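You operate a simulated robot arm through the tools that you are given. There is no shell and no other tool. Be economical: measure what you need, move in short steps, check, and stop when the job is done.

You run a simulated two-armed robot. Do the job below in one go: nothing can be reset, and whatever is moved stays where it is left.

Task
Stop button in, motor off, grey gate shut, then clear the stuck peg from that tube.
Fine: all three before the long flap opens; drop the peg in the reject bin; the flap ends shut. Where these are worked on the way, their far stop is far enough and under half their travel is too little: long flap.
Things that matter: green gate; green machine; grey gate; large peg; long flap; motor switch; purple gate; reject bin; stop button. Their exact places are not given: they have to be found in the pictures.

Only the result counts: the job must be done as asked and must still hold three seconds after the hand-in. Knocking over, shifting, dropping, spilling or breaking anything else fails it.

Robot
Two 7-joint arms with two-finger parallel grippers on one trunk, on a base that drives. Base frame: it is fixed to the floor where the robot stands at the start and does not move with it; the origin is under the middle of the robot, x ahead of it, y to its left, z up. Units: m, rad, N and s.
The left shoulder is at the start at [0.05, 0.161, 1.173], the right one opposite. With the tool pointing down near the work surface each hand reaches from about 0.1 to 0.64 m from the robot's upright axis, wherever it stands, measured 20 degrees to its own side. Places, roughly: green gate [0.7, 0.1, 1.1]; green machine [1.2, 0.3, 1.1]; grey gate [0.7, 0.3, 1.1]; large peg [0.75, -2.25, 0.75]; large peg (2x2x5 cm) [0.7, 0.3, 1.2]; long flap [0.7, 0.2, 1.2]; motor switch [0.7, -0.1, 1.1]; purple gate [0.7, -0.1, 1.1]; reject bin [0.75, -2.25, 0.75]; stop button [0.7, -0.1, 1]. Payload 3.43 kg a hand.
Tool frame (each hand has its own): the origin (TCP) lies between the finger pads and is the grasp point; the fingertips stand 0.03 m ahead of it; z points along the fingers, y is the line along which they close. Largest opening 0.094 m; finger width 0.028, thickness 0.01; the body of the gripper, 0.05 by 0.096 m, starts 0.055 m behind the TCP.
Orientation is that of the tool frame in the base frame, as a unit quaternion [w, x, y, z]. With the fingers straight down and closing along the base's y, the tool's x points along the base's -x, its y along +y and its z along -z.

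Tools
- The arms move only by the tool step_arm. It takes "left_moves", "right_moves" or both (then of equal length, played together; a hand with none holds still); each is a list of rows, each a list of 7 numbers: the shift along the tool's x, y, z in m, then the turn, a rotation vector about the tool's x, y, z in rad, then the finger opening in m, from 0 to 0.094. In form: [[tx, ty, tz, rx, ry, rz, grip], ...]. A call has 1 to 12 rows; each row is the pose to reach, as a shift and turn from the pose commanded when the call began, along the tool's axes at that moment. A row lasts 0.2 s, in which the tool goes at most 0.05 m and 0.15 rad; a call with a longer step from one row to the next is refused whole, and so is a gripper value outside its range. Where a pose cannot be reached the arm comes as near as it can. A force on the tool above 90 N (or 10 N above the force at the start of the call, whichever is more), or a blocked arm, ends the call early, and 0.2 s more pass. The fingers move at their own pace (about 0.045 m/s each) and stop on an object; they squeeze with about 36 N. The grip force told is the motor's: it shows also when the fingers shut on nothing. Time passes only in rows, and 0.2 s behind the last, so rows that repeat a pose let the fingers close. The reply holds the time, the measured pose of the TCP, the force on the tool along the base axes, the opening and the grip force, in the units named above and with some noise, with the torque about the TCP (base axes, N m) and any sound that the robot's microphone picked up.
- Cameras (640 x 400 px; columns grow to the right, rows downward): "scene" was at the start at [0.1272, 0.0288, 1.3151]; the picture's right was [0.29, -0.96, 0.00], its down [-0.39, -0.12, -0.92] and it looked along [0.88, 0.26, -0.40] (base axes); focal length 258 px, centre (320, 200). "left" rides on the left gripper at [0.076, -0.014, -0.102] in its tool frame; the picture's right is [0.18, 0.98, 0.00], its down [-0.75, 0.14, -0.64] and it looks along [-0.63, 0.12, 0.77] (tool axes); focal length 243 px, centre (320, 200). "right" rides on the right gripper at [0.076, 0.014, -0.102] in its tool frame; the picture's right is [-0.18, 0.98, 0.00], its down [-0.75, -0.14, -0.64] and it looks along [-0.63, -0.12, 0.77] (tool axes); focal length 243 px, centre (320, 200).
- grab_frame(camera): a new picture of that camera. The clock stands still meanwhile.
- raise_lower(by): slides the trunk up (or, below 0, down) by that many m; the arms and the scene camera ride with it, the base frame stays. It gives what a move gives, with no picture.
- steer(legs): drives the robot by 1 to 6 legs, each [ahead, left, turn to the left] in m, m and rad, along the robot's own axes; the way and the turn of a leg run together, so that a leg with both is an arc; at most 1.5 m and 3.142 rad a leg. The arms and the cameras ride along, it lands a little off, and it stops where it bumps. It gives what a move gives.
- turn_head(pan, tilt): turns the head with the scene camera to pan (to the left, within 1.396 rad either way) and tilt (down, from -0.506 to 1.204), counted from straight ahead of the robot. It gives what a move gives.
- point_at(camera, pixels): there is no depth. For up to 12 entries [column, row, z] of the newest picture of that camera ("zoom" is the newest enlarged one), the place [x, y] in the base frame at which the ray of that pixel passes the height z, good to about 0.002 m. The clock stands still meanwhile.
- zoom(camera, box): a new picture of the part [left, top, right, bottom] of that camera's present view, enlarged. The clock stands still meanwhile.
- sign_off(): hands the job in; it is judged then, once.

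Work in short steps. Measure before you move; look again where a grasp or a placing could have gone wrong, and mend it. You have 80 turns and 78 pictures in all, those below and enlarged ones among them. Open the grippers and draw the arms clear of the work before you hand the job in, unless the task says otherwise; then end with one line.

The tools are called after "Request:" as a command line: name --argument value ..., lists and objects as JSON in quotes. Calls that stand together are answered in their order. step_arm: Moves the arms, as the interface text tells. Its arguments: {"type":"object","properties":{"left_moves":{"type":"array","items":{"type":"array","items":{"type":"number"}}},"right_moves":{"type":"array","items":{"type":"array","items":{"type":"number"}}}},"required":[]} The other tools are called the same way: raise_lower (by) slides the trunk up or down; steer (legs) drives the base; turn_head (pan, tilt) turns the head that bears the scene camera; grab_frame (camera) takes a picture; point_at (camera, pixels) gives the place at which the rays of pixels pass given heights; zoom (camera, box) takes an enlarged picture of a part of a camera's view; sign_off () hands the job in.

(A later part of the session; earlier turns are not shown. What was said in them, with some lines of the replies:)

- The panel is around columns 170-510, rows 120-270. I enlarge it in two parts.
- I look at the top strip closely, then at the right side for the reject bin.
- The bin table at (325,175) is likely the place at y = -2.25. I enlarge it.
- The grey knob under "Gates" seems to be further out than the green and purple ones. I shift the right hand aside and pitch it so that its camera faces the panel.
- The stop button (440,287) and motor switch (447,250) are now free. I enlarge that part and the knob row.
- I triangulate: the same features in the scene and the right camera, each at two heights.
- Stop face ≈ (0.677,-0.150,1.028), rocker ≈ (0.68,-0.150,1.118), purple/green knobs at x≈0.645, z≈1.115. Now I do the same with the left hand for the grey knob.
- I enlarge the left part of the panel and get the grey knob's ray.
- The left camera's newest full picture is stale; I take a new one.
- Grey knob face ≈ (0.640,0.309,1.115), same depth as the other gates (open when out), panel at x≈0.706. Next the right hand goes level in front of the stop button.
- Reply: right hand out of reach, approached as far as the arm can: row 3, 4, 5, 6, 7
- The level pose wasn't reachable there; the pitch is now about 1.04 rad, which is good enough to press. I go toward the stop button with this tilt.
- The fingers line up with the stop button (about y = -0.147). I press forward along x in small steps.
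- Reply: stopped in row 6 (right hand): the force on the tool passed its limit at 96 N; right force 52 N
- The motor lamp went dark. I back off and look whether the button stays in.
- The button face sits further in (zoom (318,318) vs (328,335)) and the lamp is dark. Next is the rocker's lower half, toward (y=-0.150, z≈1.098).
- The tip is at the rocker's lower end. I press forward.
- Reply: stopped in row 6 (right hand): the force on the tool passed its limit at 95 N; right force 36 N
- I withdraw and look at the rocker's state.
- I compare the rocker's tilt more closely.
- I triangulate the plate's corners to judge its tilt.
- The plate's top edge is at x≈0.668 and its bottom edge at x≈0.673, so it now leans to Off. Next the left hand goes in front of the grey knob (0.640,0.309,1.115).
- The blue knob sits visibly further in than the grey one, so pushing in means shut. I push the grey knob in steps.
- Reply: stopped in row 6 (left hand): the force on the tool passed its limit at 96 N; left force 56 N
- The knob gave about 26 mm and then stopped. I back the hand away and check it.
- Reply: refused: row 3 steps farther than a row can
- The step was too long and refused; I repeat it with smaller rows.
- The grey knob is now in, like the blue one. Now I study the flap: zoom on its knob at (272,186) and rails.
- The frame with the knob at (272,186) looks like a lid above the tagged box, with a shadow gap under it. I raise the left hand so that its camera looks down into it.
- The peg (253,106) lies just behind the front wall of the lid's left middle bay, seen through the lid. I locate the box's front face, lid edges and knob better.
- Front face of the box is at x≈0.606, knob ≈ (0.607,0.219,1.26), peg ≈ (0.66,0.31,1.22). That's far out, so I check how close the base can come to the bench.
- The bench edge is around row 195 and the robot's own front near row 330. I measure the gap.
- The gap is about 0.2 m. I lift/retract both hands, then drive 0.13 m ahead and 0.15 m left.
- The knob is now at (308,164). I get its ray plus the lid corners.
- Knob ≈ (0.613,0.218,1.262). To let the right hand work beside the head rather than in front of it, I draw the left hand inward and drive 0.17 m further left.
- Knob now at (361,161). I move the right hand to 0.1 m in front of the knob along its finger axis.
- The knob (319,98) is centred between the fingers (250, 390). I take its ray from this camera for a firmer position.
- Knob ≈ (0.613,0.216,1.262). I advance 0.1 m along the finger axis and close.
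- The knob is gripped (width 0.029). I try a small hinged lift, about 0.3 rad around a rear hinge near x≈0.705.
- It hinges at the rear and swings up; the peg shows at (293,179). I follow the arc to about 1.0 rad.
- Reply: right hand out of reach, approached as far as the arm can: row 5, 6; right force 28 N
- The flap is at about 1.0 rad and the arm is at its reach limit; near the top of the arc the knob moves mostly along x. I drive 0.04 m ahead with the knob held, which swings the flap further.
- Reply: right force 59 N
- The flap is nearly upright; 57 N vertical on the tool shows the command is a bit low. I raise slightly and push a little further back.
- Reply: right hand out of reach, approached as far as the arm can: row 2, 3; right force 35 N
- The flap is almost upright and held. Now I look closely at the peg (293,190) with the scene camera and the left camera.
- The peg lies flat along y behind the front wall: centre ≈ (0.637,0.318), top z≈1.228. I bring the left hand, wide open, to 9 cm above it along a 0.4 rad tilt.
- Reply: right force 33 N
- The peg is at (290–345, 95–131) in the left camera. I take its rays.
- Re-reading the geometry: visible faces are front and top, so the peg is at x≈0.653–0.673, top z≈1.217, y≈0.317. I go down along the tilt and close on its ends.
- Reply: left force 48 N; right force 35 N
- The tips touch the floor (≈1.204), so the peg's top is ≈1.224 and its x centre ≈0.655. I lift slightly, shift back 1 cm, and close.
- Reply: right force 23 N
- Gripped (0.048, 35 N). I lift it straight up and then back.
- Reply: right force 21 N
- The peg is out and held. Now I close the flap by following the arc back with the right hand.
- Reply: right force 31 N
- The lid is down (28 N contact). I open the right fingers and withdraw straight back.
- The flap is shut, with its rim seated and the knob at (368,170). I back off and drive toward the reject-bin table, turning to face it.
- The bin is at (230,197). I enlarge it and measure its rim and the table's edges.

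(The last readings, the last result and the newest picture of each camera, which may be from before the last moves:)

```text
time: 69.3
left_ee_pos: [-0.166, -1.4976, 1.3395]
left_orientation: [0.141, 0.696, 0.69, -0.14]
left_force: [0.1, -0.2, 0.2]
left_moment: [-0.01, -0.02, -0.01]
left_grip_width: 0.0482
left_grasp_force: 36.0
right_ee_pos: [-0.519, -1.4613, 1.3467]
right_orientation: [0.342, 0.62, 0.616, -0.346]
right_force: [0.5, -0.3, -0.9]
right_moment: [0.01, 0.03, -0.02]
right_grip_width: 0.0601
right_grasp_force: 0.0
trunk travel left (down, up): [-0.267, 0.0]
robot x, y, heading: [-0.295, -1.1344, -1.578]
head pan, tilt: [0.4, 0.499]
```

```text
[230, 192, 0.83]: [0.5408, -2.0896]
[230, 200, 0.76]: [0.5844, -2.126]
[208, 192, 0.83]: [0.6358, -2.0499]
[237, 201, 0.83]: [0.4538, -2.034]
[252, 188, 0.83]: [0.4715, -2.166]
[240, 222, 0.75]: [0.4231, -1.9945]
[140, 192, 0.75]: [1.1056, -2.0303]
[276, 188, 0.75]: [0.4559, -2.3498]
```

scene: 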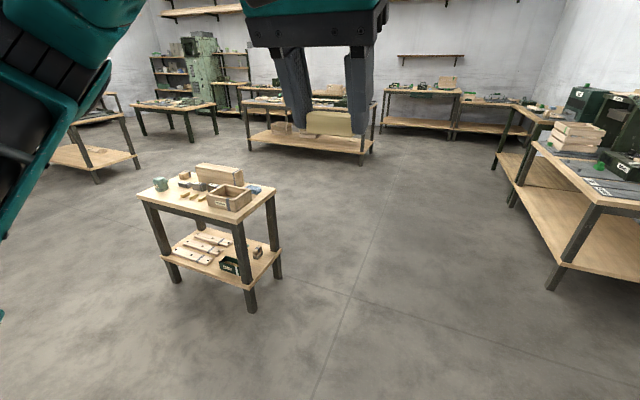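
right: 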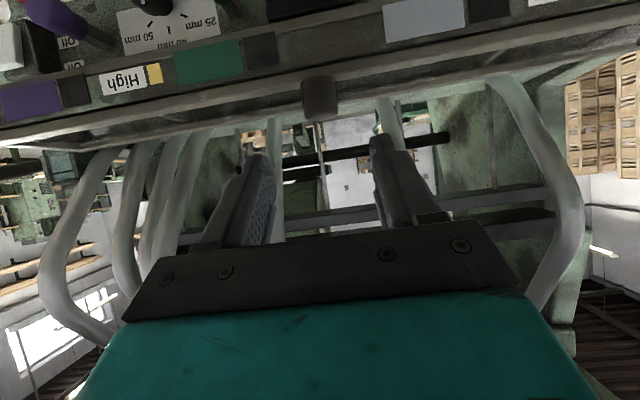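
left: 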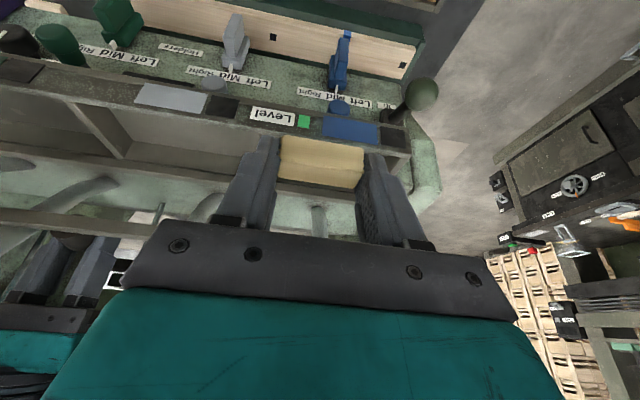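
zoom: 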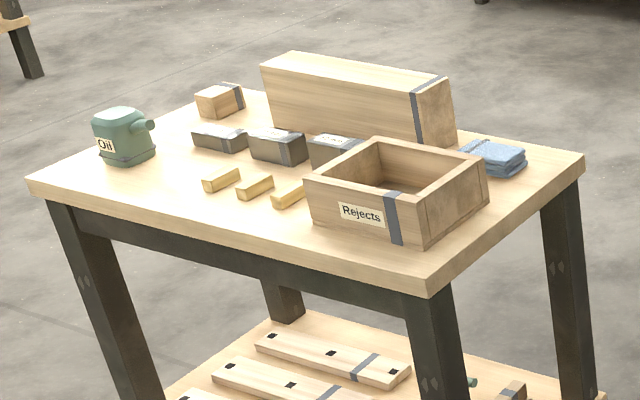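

The bin's opening is centred near (0.54,-2.10), rim z≈0.83, the table's near edge at y≈-2.0. I drive ahead 0.40 and left 0.72, then look again.

Request:
steer --legs '[[0.4, 0, 0], [0, 0.72, 0]]'

Request:
turn_head --pan 0.0 --tilt 0.8

Request:
grab_frame --camera "scene"

```text
time: 78.2
left_ee_pos: [0.5541, -1.9049, 1.3396]
left_orientation: [0.14, 0.694, 0.692, -0.14]
left_force: [0.1, 0.4, -0.1]
left_moment: [0.04, -0.01, -0.02]
left_grip_width: 0.0482
left_grasp_force: 36.1
right_ee_pos: [0.2032, -1.8704, 1.3468]
right_orientation: [0.342, 0.618, 0.619, -0.344]
right_force: [1.2, 0.1, 0.6]
right_moment: [-0.02, -0.01, -0.02]
right_grip_width: 0.0598
right_grasp_force: 0.0
trunk travel left (down, up): [-0.267, 0.0]
robot x, y, heading: [0.4265, -1.542, -1.568]
head pan, tilt: [0.4, 0.499]
```

```text
time: 79.0
left_ee_pos: [0.5546, -1.9047, 1.3389]
left_orientation: [0.141, 0.694, 0.692, -0.14]
left_force: [0.9, -0.2, -0.1]
left_moment: [-0.02, 0.02, 0.0]
left_grip_width: 0.048
left_grasp_force: 36.1
right_ee_pos: [0.2033, -1.8701, 1.346]
right_orientation: [0.343, 0.617, 0.618, -0.345]
right_force: [-0.4, -0.2, -0.6]
right_moment: [0.01, 0.01, 0.02]
right_grip_width: 0.0599
right_grasp_force: 0.0
trunk travel left (down, up): [-0.267, 0.0]
robot x, y, heading: [0.4289, -1.5425, -1.567]
head pan, tilt: [0.0, 0.799]
```

```text
8 pictures are left
```

scene: 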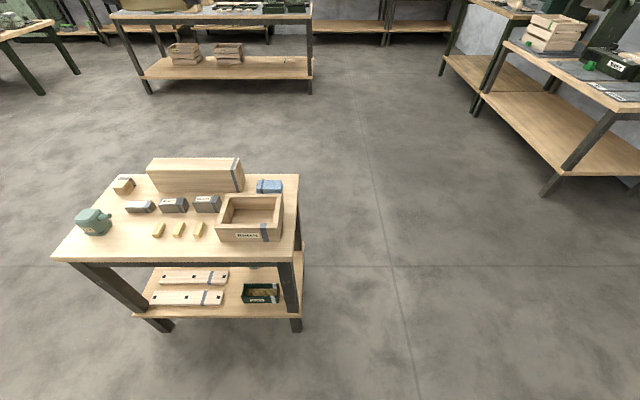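

Request:
point_at --camera "scene" --pixels '[[217, 222, 0.82], [279, 226, 0.82], [231, 196, 0.82], [281, 196, 0.82], [250, 210, 0.82], [283, 243, 0.75], [219, 241, 0.75], [292, 262, 0.75]]'

```text
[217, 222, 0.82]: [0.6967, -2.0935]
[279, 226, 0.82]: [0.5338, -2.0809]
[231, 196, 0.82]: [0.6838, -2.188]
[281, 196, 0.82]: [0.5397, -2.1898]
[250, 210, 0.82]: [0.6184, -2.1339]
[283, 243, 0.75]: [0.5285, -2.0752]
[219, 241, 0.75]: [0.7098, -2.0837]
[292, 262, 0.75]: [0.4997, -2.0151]
```

The bin spans x 0.534–0.695, y -2.08…-2.19, centre (0.614,-2.137), rim z≈0.82. I drive 0.10 ahead and 0.06 left and lower the trunk.

Request:
steer --legs '[[0.1, 0.06, 0]]'

Request:
raise_lower --by -0.25

Request:
turn_head --pan 0.2 --tilt 0.7

Request:
grab_frame --camera "scene"

```text
time: 80.2
left_ee_pos: [0.6136, -2.005, 1.3395]
left_orientation: [0.14, 0.695, 0.691, -0.14]
left_force: [1.0, -0.9, -0.4]
left_moment: [0.02, -0.03, -0.01]
left_grip_width: 0.0479
left_grasp_force: 35.3
right_ee_pos: [0.2618, -1.9701, 1.3473]
right_orientation: [0.342, 0.618, 0.619, -0.343]
right_force: [0.8, -0.1, 0.2]
right_moment: [-0.01, 0.0, -0.02]
right_grip_width: 0.0601
right_grasp_force: 0.1
trunk travel left (down, up): [-0.267, 0.0]
robot x, y, heading: [0.4865, -1.6382, -1.572]
head pan, tilt: [0.0, 0.799]
```

```text
time: 82.8
left_ee_pos: [0.6127, -2.0044, 1.0889]
left_orientation: [0.141, 0.695, 0.691, -0.14]
left_force: [-0.2, 0.7, 0.0]
left_moment: [0.02, -0.02, 0.0]
left_grip_width: 0.0482
left_grasp_force: 36.0
right_ee_pos: [0.2612, -1.9702, 1.0962]
right_orientation: [0.342, 0.619, 0.617, -0.345]
right_force: [0.6, -0.4, -0.2]
right_moment: [-0.04, 0.03, 0.0]
right_grip_width: 0.06
right_grasp_force: 0.1
trunk travel left (down, up): [-0.017, 0.25]
robot x, y, heading: [0.4889, -1.6439, -1.572]
head pan, tilt: [0.0, 0.799]
```

```text
time: 83.5
left_ee_pos: [0.6123, -2.0044, 1.0893]
left_orientation: [0.141, 0.694, 0.692, -0.14]
left_force: [0.4, -0.4, 0.1]
left_moment: [-0.02, -0.04, -0.01]
left_grip_width: 0.0481
left_grasp_force: 35.8
right_ee_pos: [0.262, -1.969, 1.0974]
right_orientation: [0.343, 0.618, 0.617, -0.345]
right_force: [-0.5, 1.1, -1.3]
right_moment: [0.03, -0.02, -0.02]
right_grip_width: 0.0599
right_grasp_force: 0.1
trunk travel left (down, up): [-0.017, 0.25]
robot x, y, heading: [0.4886, -1.6402, -1.575]
head pan, tilt: [0.201, 0.7]
```

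```text
7 pictures are left
```

scene: 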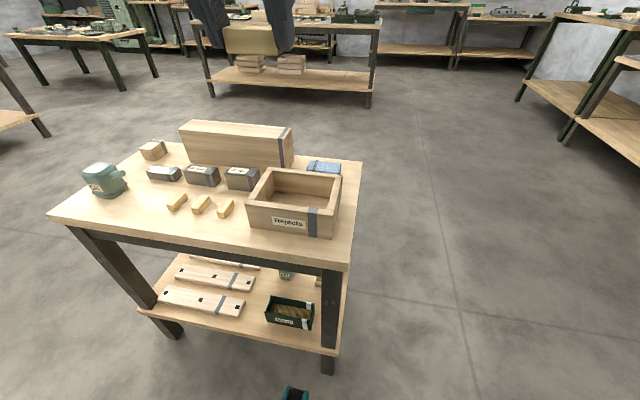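

Request:
point_at --camera "scene" --pixels '[[249, 206, 0.82], [332, 213, 0.82], [269, 170, 0.82], [341, 178, 0.82], [296, 192, 0.82], [250, 225, 0.75], [332, 237, 0.75], [345, 270, 0.75]]'

```text
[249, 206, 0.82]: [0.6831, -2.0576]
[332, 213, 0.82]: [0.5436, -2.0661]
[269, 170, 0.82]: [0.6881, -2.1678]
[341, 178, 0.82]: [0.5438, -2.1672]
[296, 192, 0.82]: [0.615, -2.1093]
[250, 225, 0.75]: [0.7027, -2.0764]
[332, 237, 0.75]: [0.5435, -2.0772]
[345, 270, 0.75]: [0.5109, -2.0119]
```

The bin's centre is ≈ (0.615,-2.12) here. I go down along the finger axis to just above the rim and check.

Request:
step_arm --left_moves '[[0, 0.001, 0.04, 0, 0, 0, 0.02], [0, 0.002, 0.08, 0, 0, 0, 0.02], [0, 0.003, 0.12, 0, 0, 0, 0.02], [0, 0.003, 0.16, 0, 0, 0, 0.02], [0, 0.003, 0.2, 0, 0, 0, 0.02], [-0.001, 0.003, 0.235, 0, 0, 0, 0.02], [-0.001, 0.003, 0.235, 0, 0, 0, 0.02]]'

Request:
grab_frame --camera "left"

Request:
grab_frame --camera "scene"

```text
time: 85.2
left_ee_pos: [0.617, -2.0962, 0.8732]
left_orientation: [0.14, 0.696, 0.691, -0.14]
left_force: [-0.6, 1.1, 0.7]
left_moment: [0.04, -0.01, 0.04]
left_grip_width: 0.0482
left_grasp_force: 36.0
right_ee_pos: [0.2627, -1.9682, 1.0969]
right_orientation: [0.342, 0.619, 0.617, -0.345]
right_force: [-0.9, -0.7, 0.4]
right_moment: [0.02, 0.04, -0.01]
right_grip_width: 0.0602
right_grasp_force: 0.1
trunk travel left (down, up): [-0.017, 0.25]
robot x, y, heading: [0.4924, -1.6403, -1.57]
head pan, tilt: [0.201, 0.7]
```

```text
6 pictures are left
```

left: 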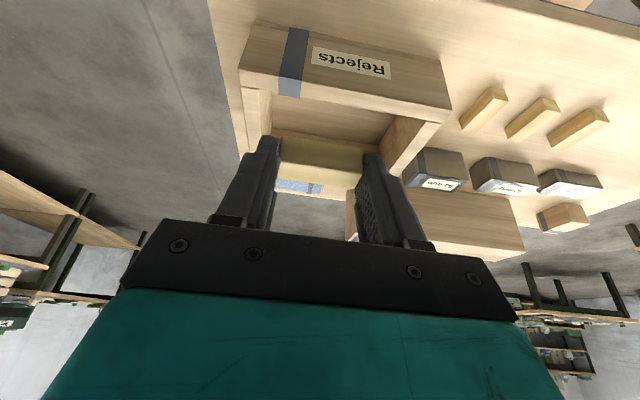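

```text
5 pictures are left
```

scene: 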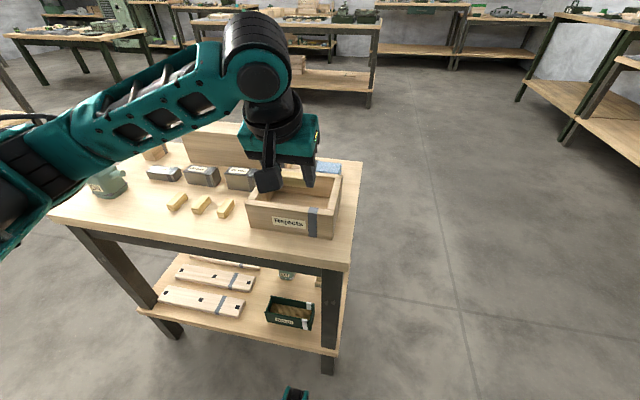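

The peg is above the bin's opening. I go down another 5 cm inside and release with a small opening, then withdraw.

Request:
step_arm --left_moves '[[0, 0, 0.025, 0, 0, 0, 0.02], [0, 0, 0.048, 0, 0, 0, 0.02], [0, 0, 0.048, 0, 0, 0, 0.02]]'

Request:
grab_frame --camera "left"

```text
time: 86.0
left_ee_pos: [0.6176, -2.1143, 0.8302]
left_orientation: [0.141, 0.695, 0.691, -0.141]
left_force: [0.2, 0.4, -0.7]
left_moment: [0.02, -0.05, -0.02]
left_grip_width: 0.0484
left_grasp_force: 36.1
right_ee_pos: [0.2619, -1.9689, 1.0964]
right_orientation: [0.343, 0.618, 0.618, -0.345]
right_force: [0.8, 0.5, 0.2]
right_moment: [0.0, -0.02, -0.02]
right_grip_width: 0.0599
right_grasp_force: 0.1
trunk travel left (down, up): [-0.017, 0.25]
robot x, y, heading: [0.4873, -1.6397, -1.573]
head pan, tilt: [0.201, 0.7]
```

```text
4 pictures are left
```

left: 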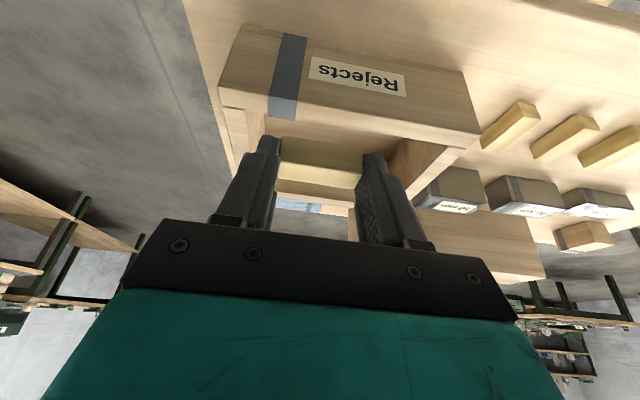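

The peg is inside the opening, in front of the back wall (row ~195). I lower 2 cm more, open a little, and withdraw upward.

Request:
step_arm --left_moves '[[0.002, 0, 0.018, 0, 0, 0, 0.02], [0.002, 0, 0.018, 0, 0, 0, 0.055], [0.002, 0, 0.018, 0, 0, 0, 0.062], [0.002, 0, 0.018, 0, 0, 0, 0.062], [0, 0, -0.02, 0, 0, 0, 0.062], [0, 0, -0.06, 0, 0, 0, 0.062], [0, 0, -0.105, 0, 0, 0, 0.062], [0, 0, -0.15, 0, 0, 0, 0.062], [0, 0, -0.195, 0, 0, 0, 0.062], [0, 0, -0.24, 0, 0, 0, 0.062]]'

Request:
zoom --camera "scene" --box '[200, 120, 380, 250]'

```text
time: 88.2
left_ee_pos: [0.6174, -2.0215, 1.0504]
left_orientation: [0.142, 0.694, 0.692, -0.14]
left_force: [0.6, -0.5, -0.1]
left_moment: [-0.02, 0.02, -0.03]
left_grip_width: 0.0624
left_grasp_force: 0.2
right_ee_pos: [0.2604, -1.969, 1.0965]
right_orientation: [0.343, 0.618, 0.618, -0.345]
right_force: [-0.3, 0.2, 0.3]
right_moment: [-0.01, 0.01, -0.01]
right_grip_width: 0.0601
right_grasp_force: 0.0
trunk travel left (down, up): [-0.017, 0.25]
robot x, y, heading: [0.4885, -1.6385, -1.57]
head pan, tilt: [0.201, 0.7]
```

```text
3.08 times, centred on (290, 185) of scene
```

zoom: 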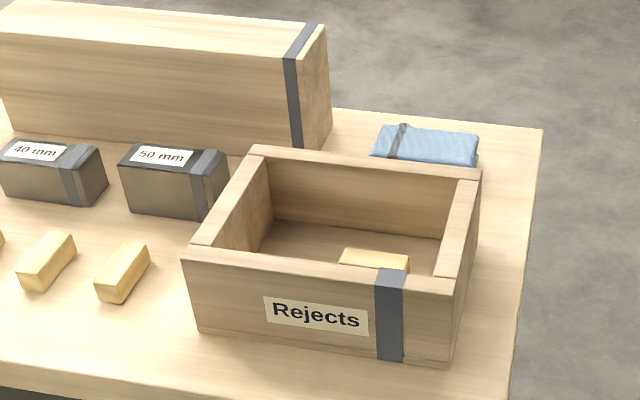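

The peg lies in the Rejects bin and nothing else there has moved. I back the robot off from the table and hand in.

Request:
steer --legs '[[-0.25, 0, 0]]'

Request:
sign_off

```text
time: 90.0
left_ee_pos: [0.6166, -1.7727, 1.0498]
left_orientation: [0.141, 0.696, 0.69, -0.14]
left_force: [-0.7, -0.5, 0.9]
left_moment: [0.01, -0.01, -0.03]
left_grip_width: 0.0623
left_grasp_force: 0.0
right_ee_pos: [0.2614, -1.7175, 1.0972]
right_orientation: [0.342, 0.619, 0.617, -0.346]
right_force: [0.5, 0.1, 0.4]
right_moment: [0.01, -0.01, 0.02]
right_grip_width: 0.0598
right_grasp_force: 0.1
trunk travel left (down, up): [-0.017, 0.25]
robot x, y, heading: [0.4909, -1.3928, -1.576]
head pan, tilt: [0.201, 0.7]
```

```text
The job is handed in.
```

I pressed the stop button in, set the motor switch to Off and pushed the grey gate shut, then opened the flap, dropped the peg in the reject bin and shut the flap again; the switch position I judged only from its tilt, since the stop button had already put the motor lamp out.
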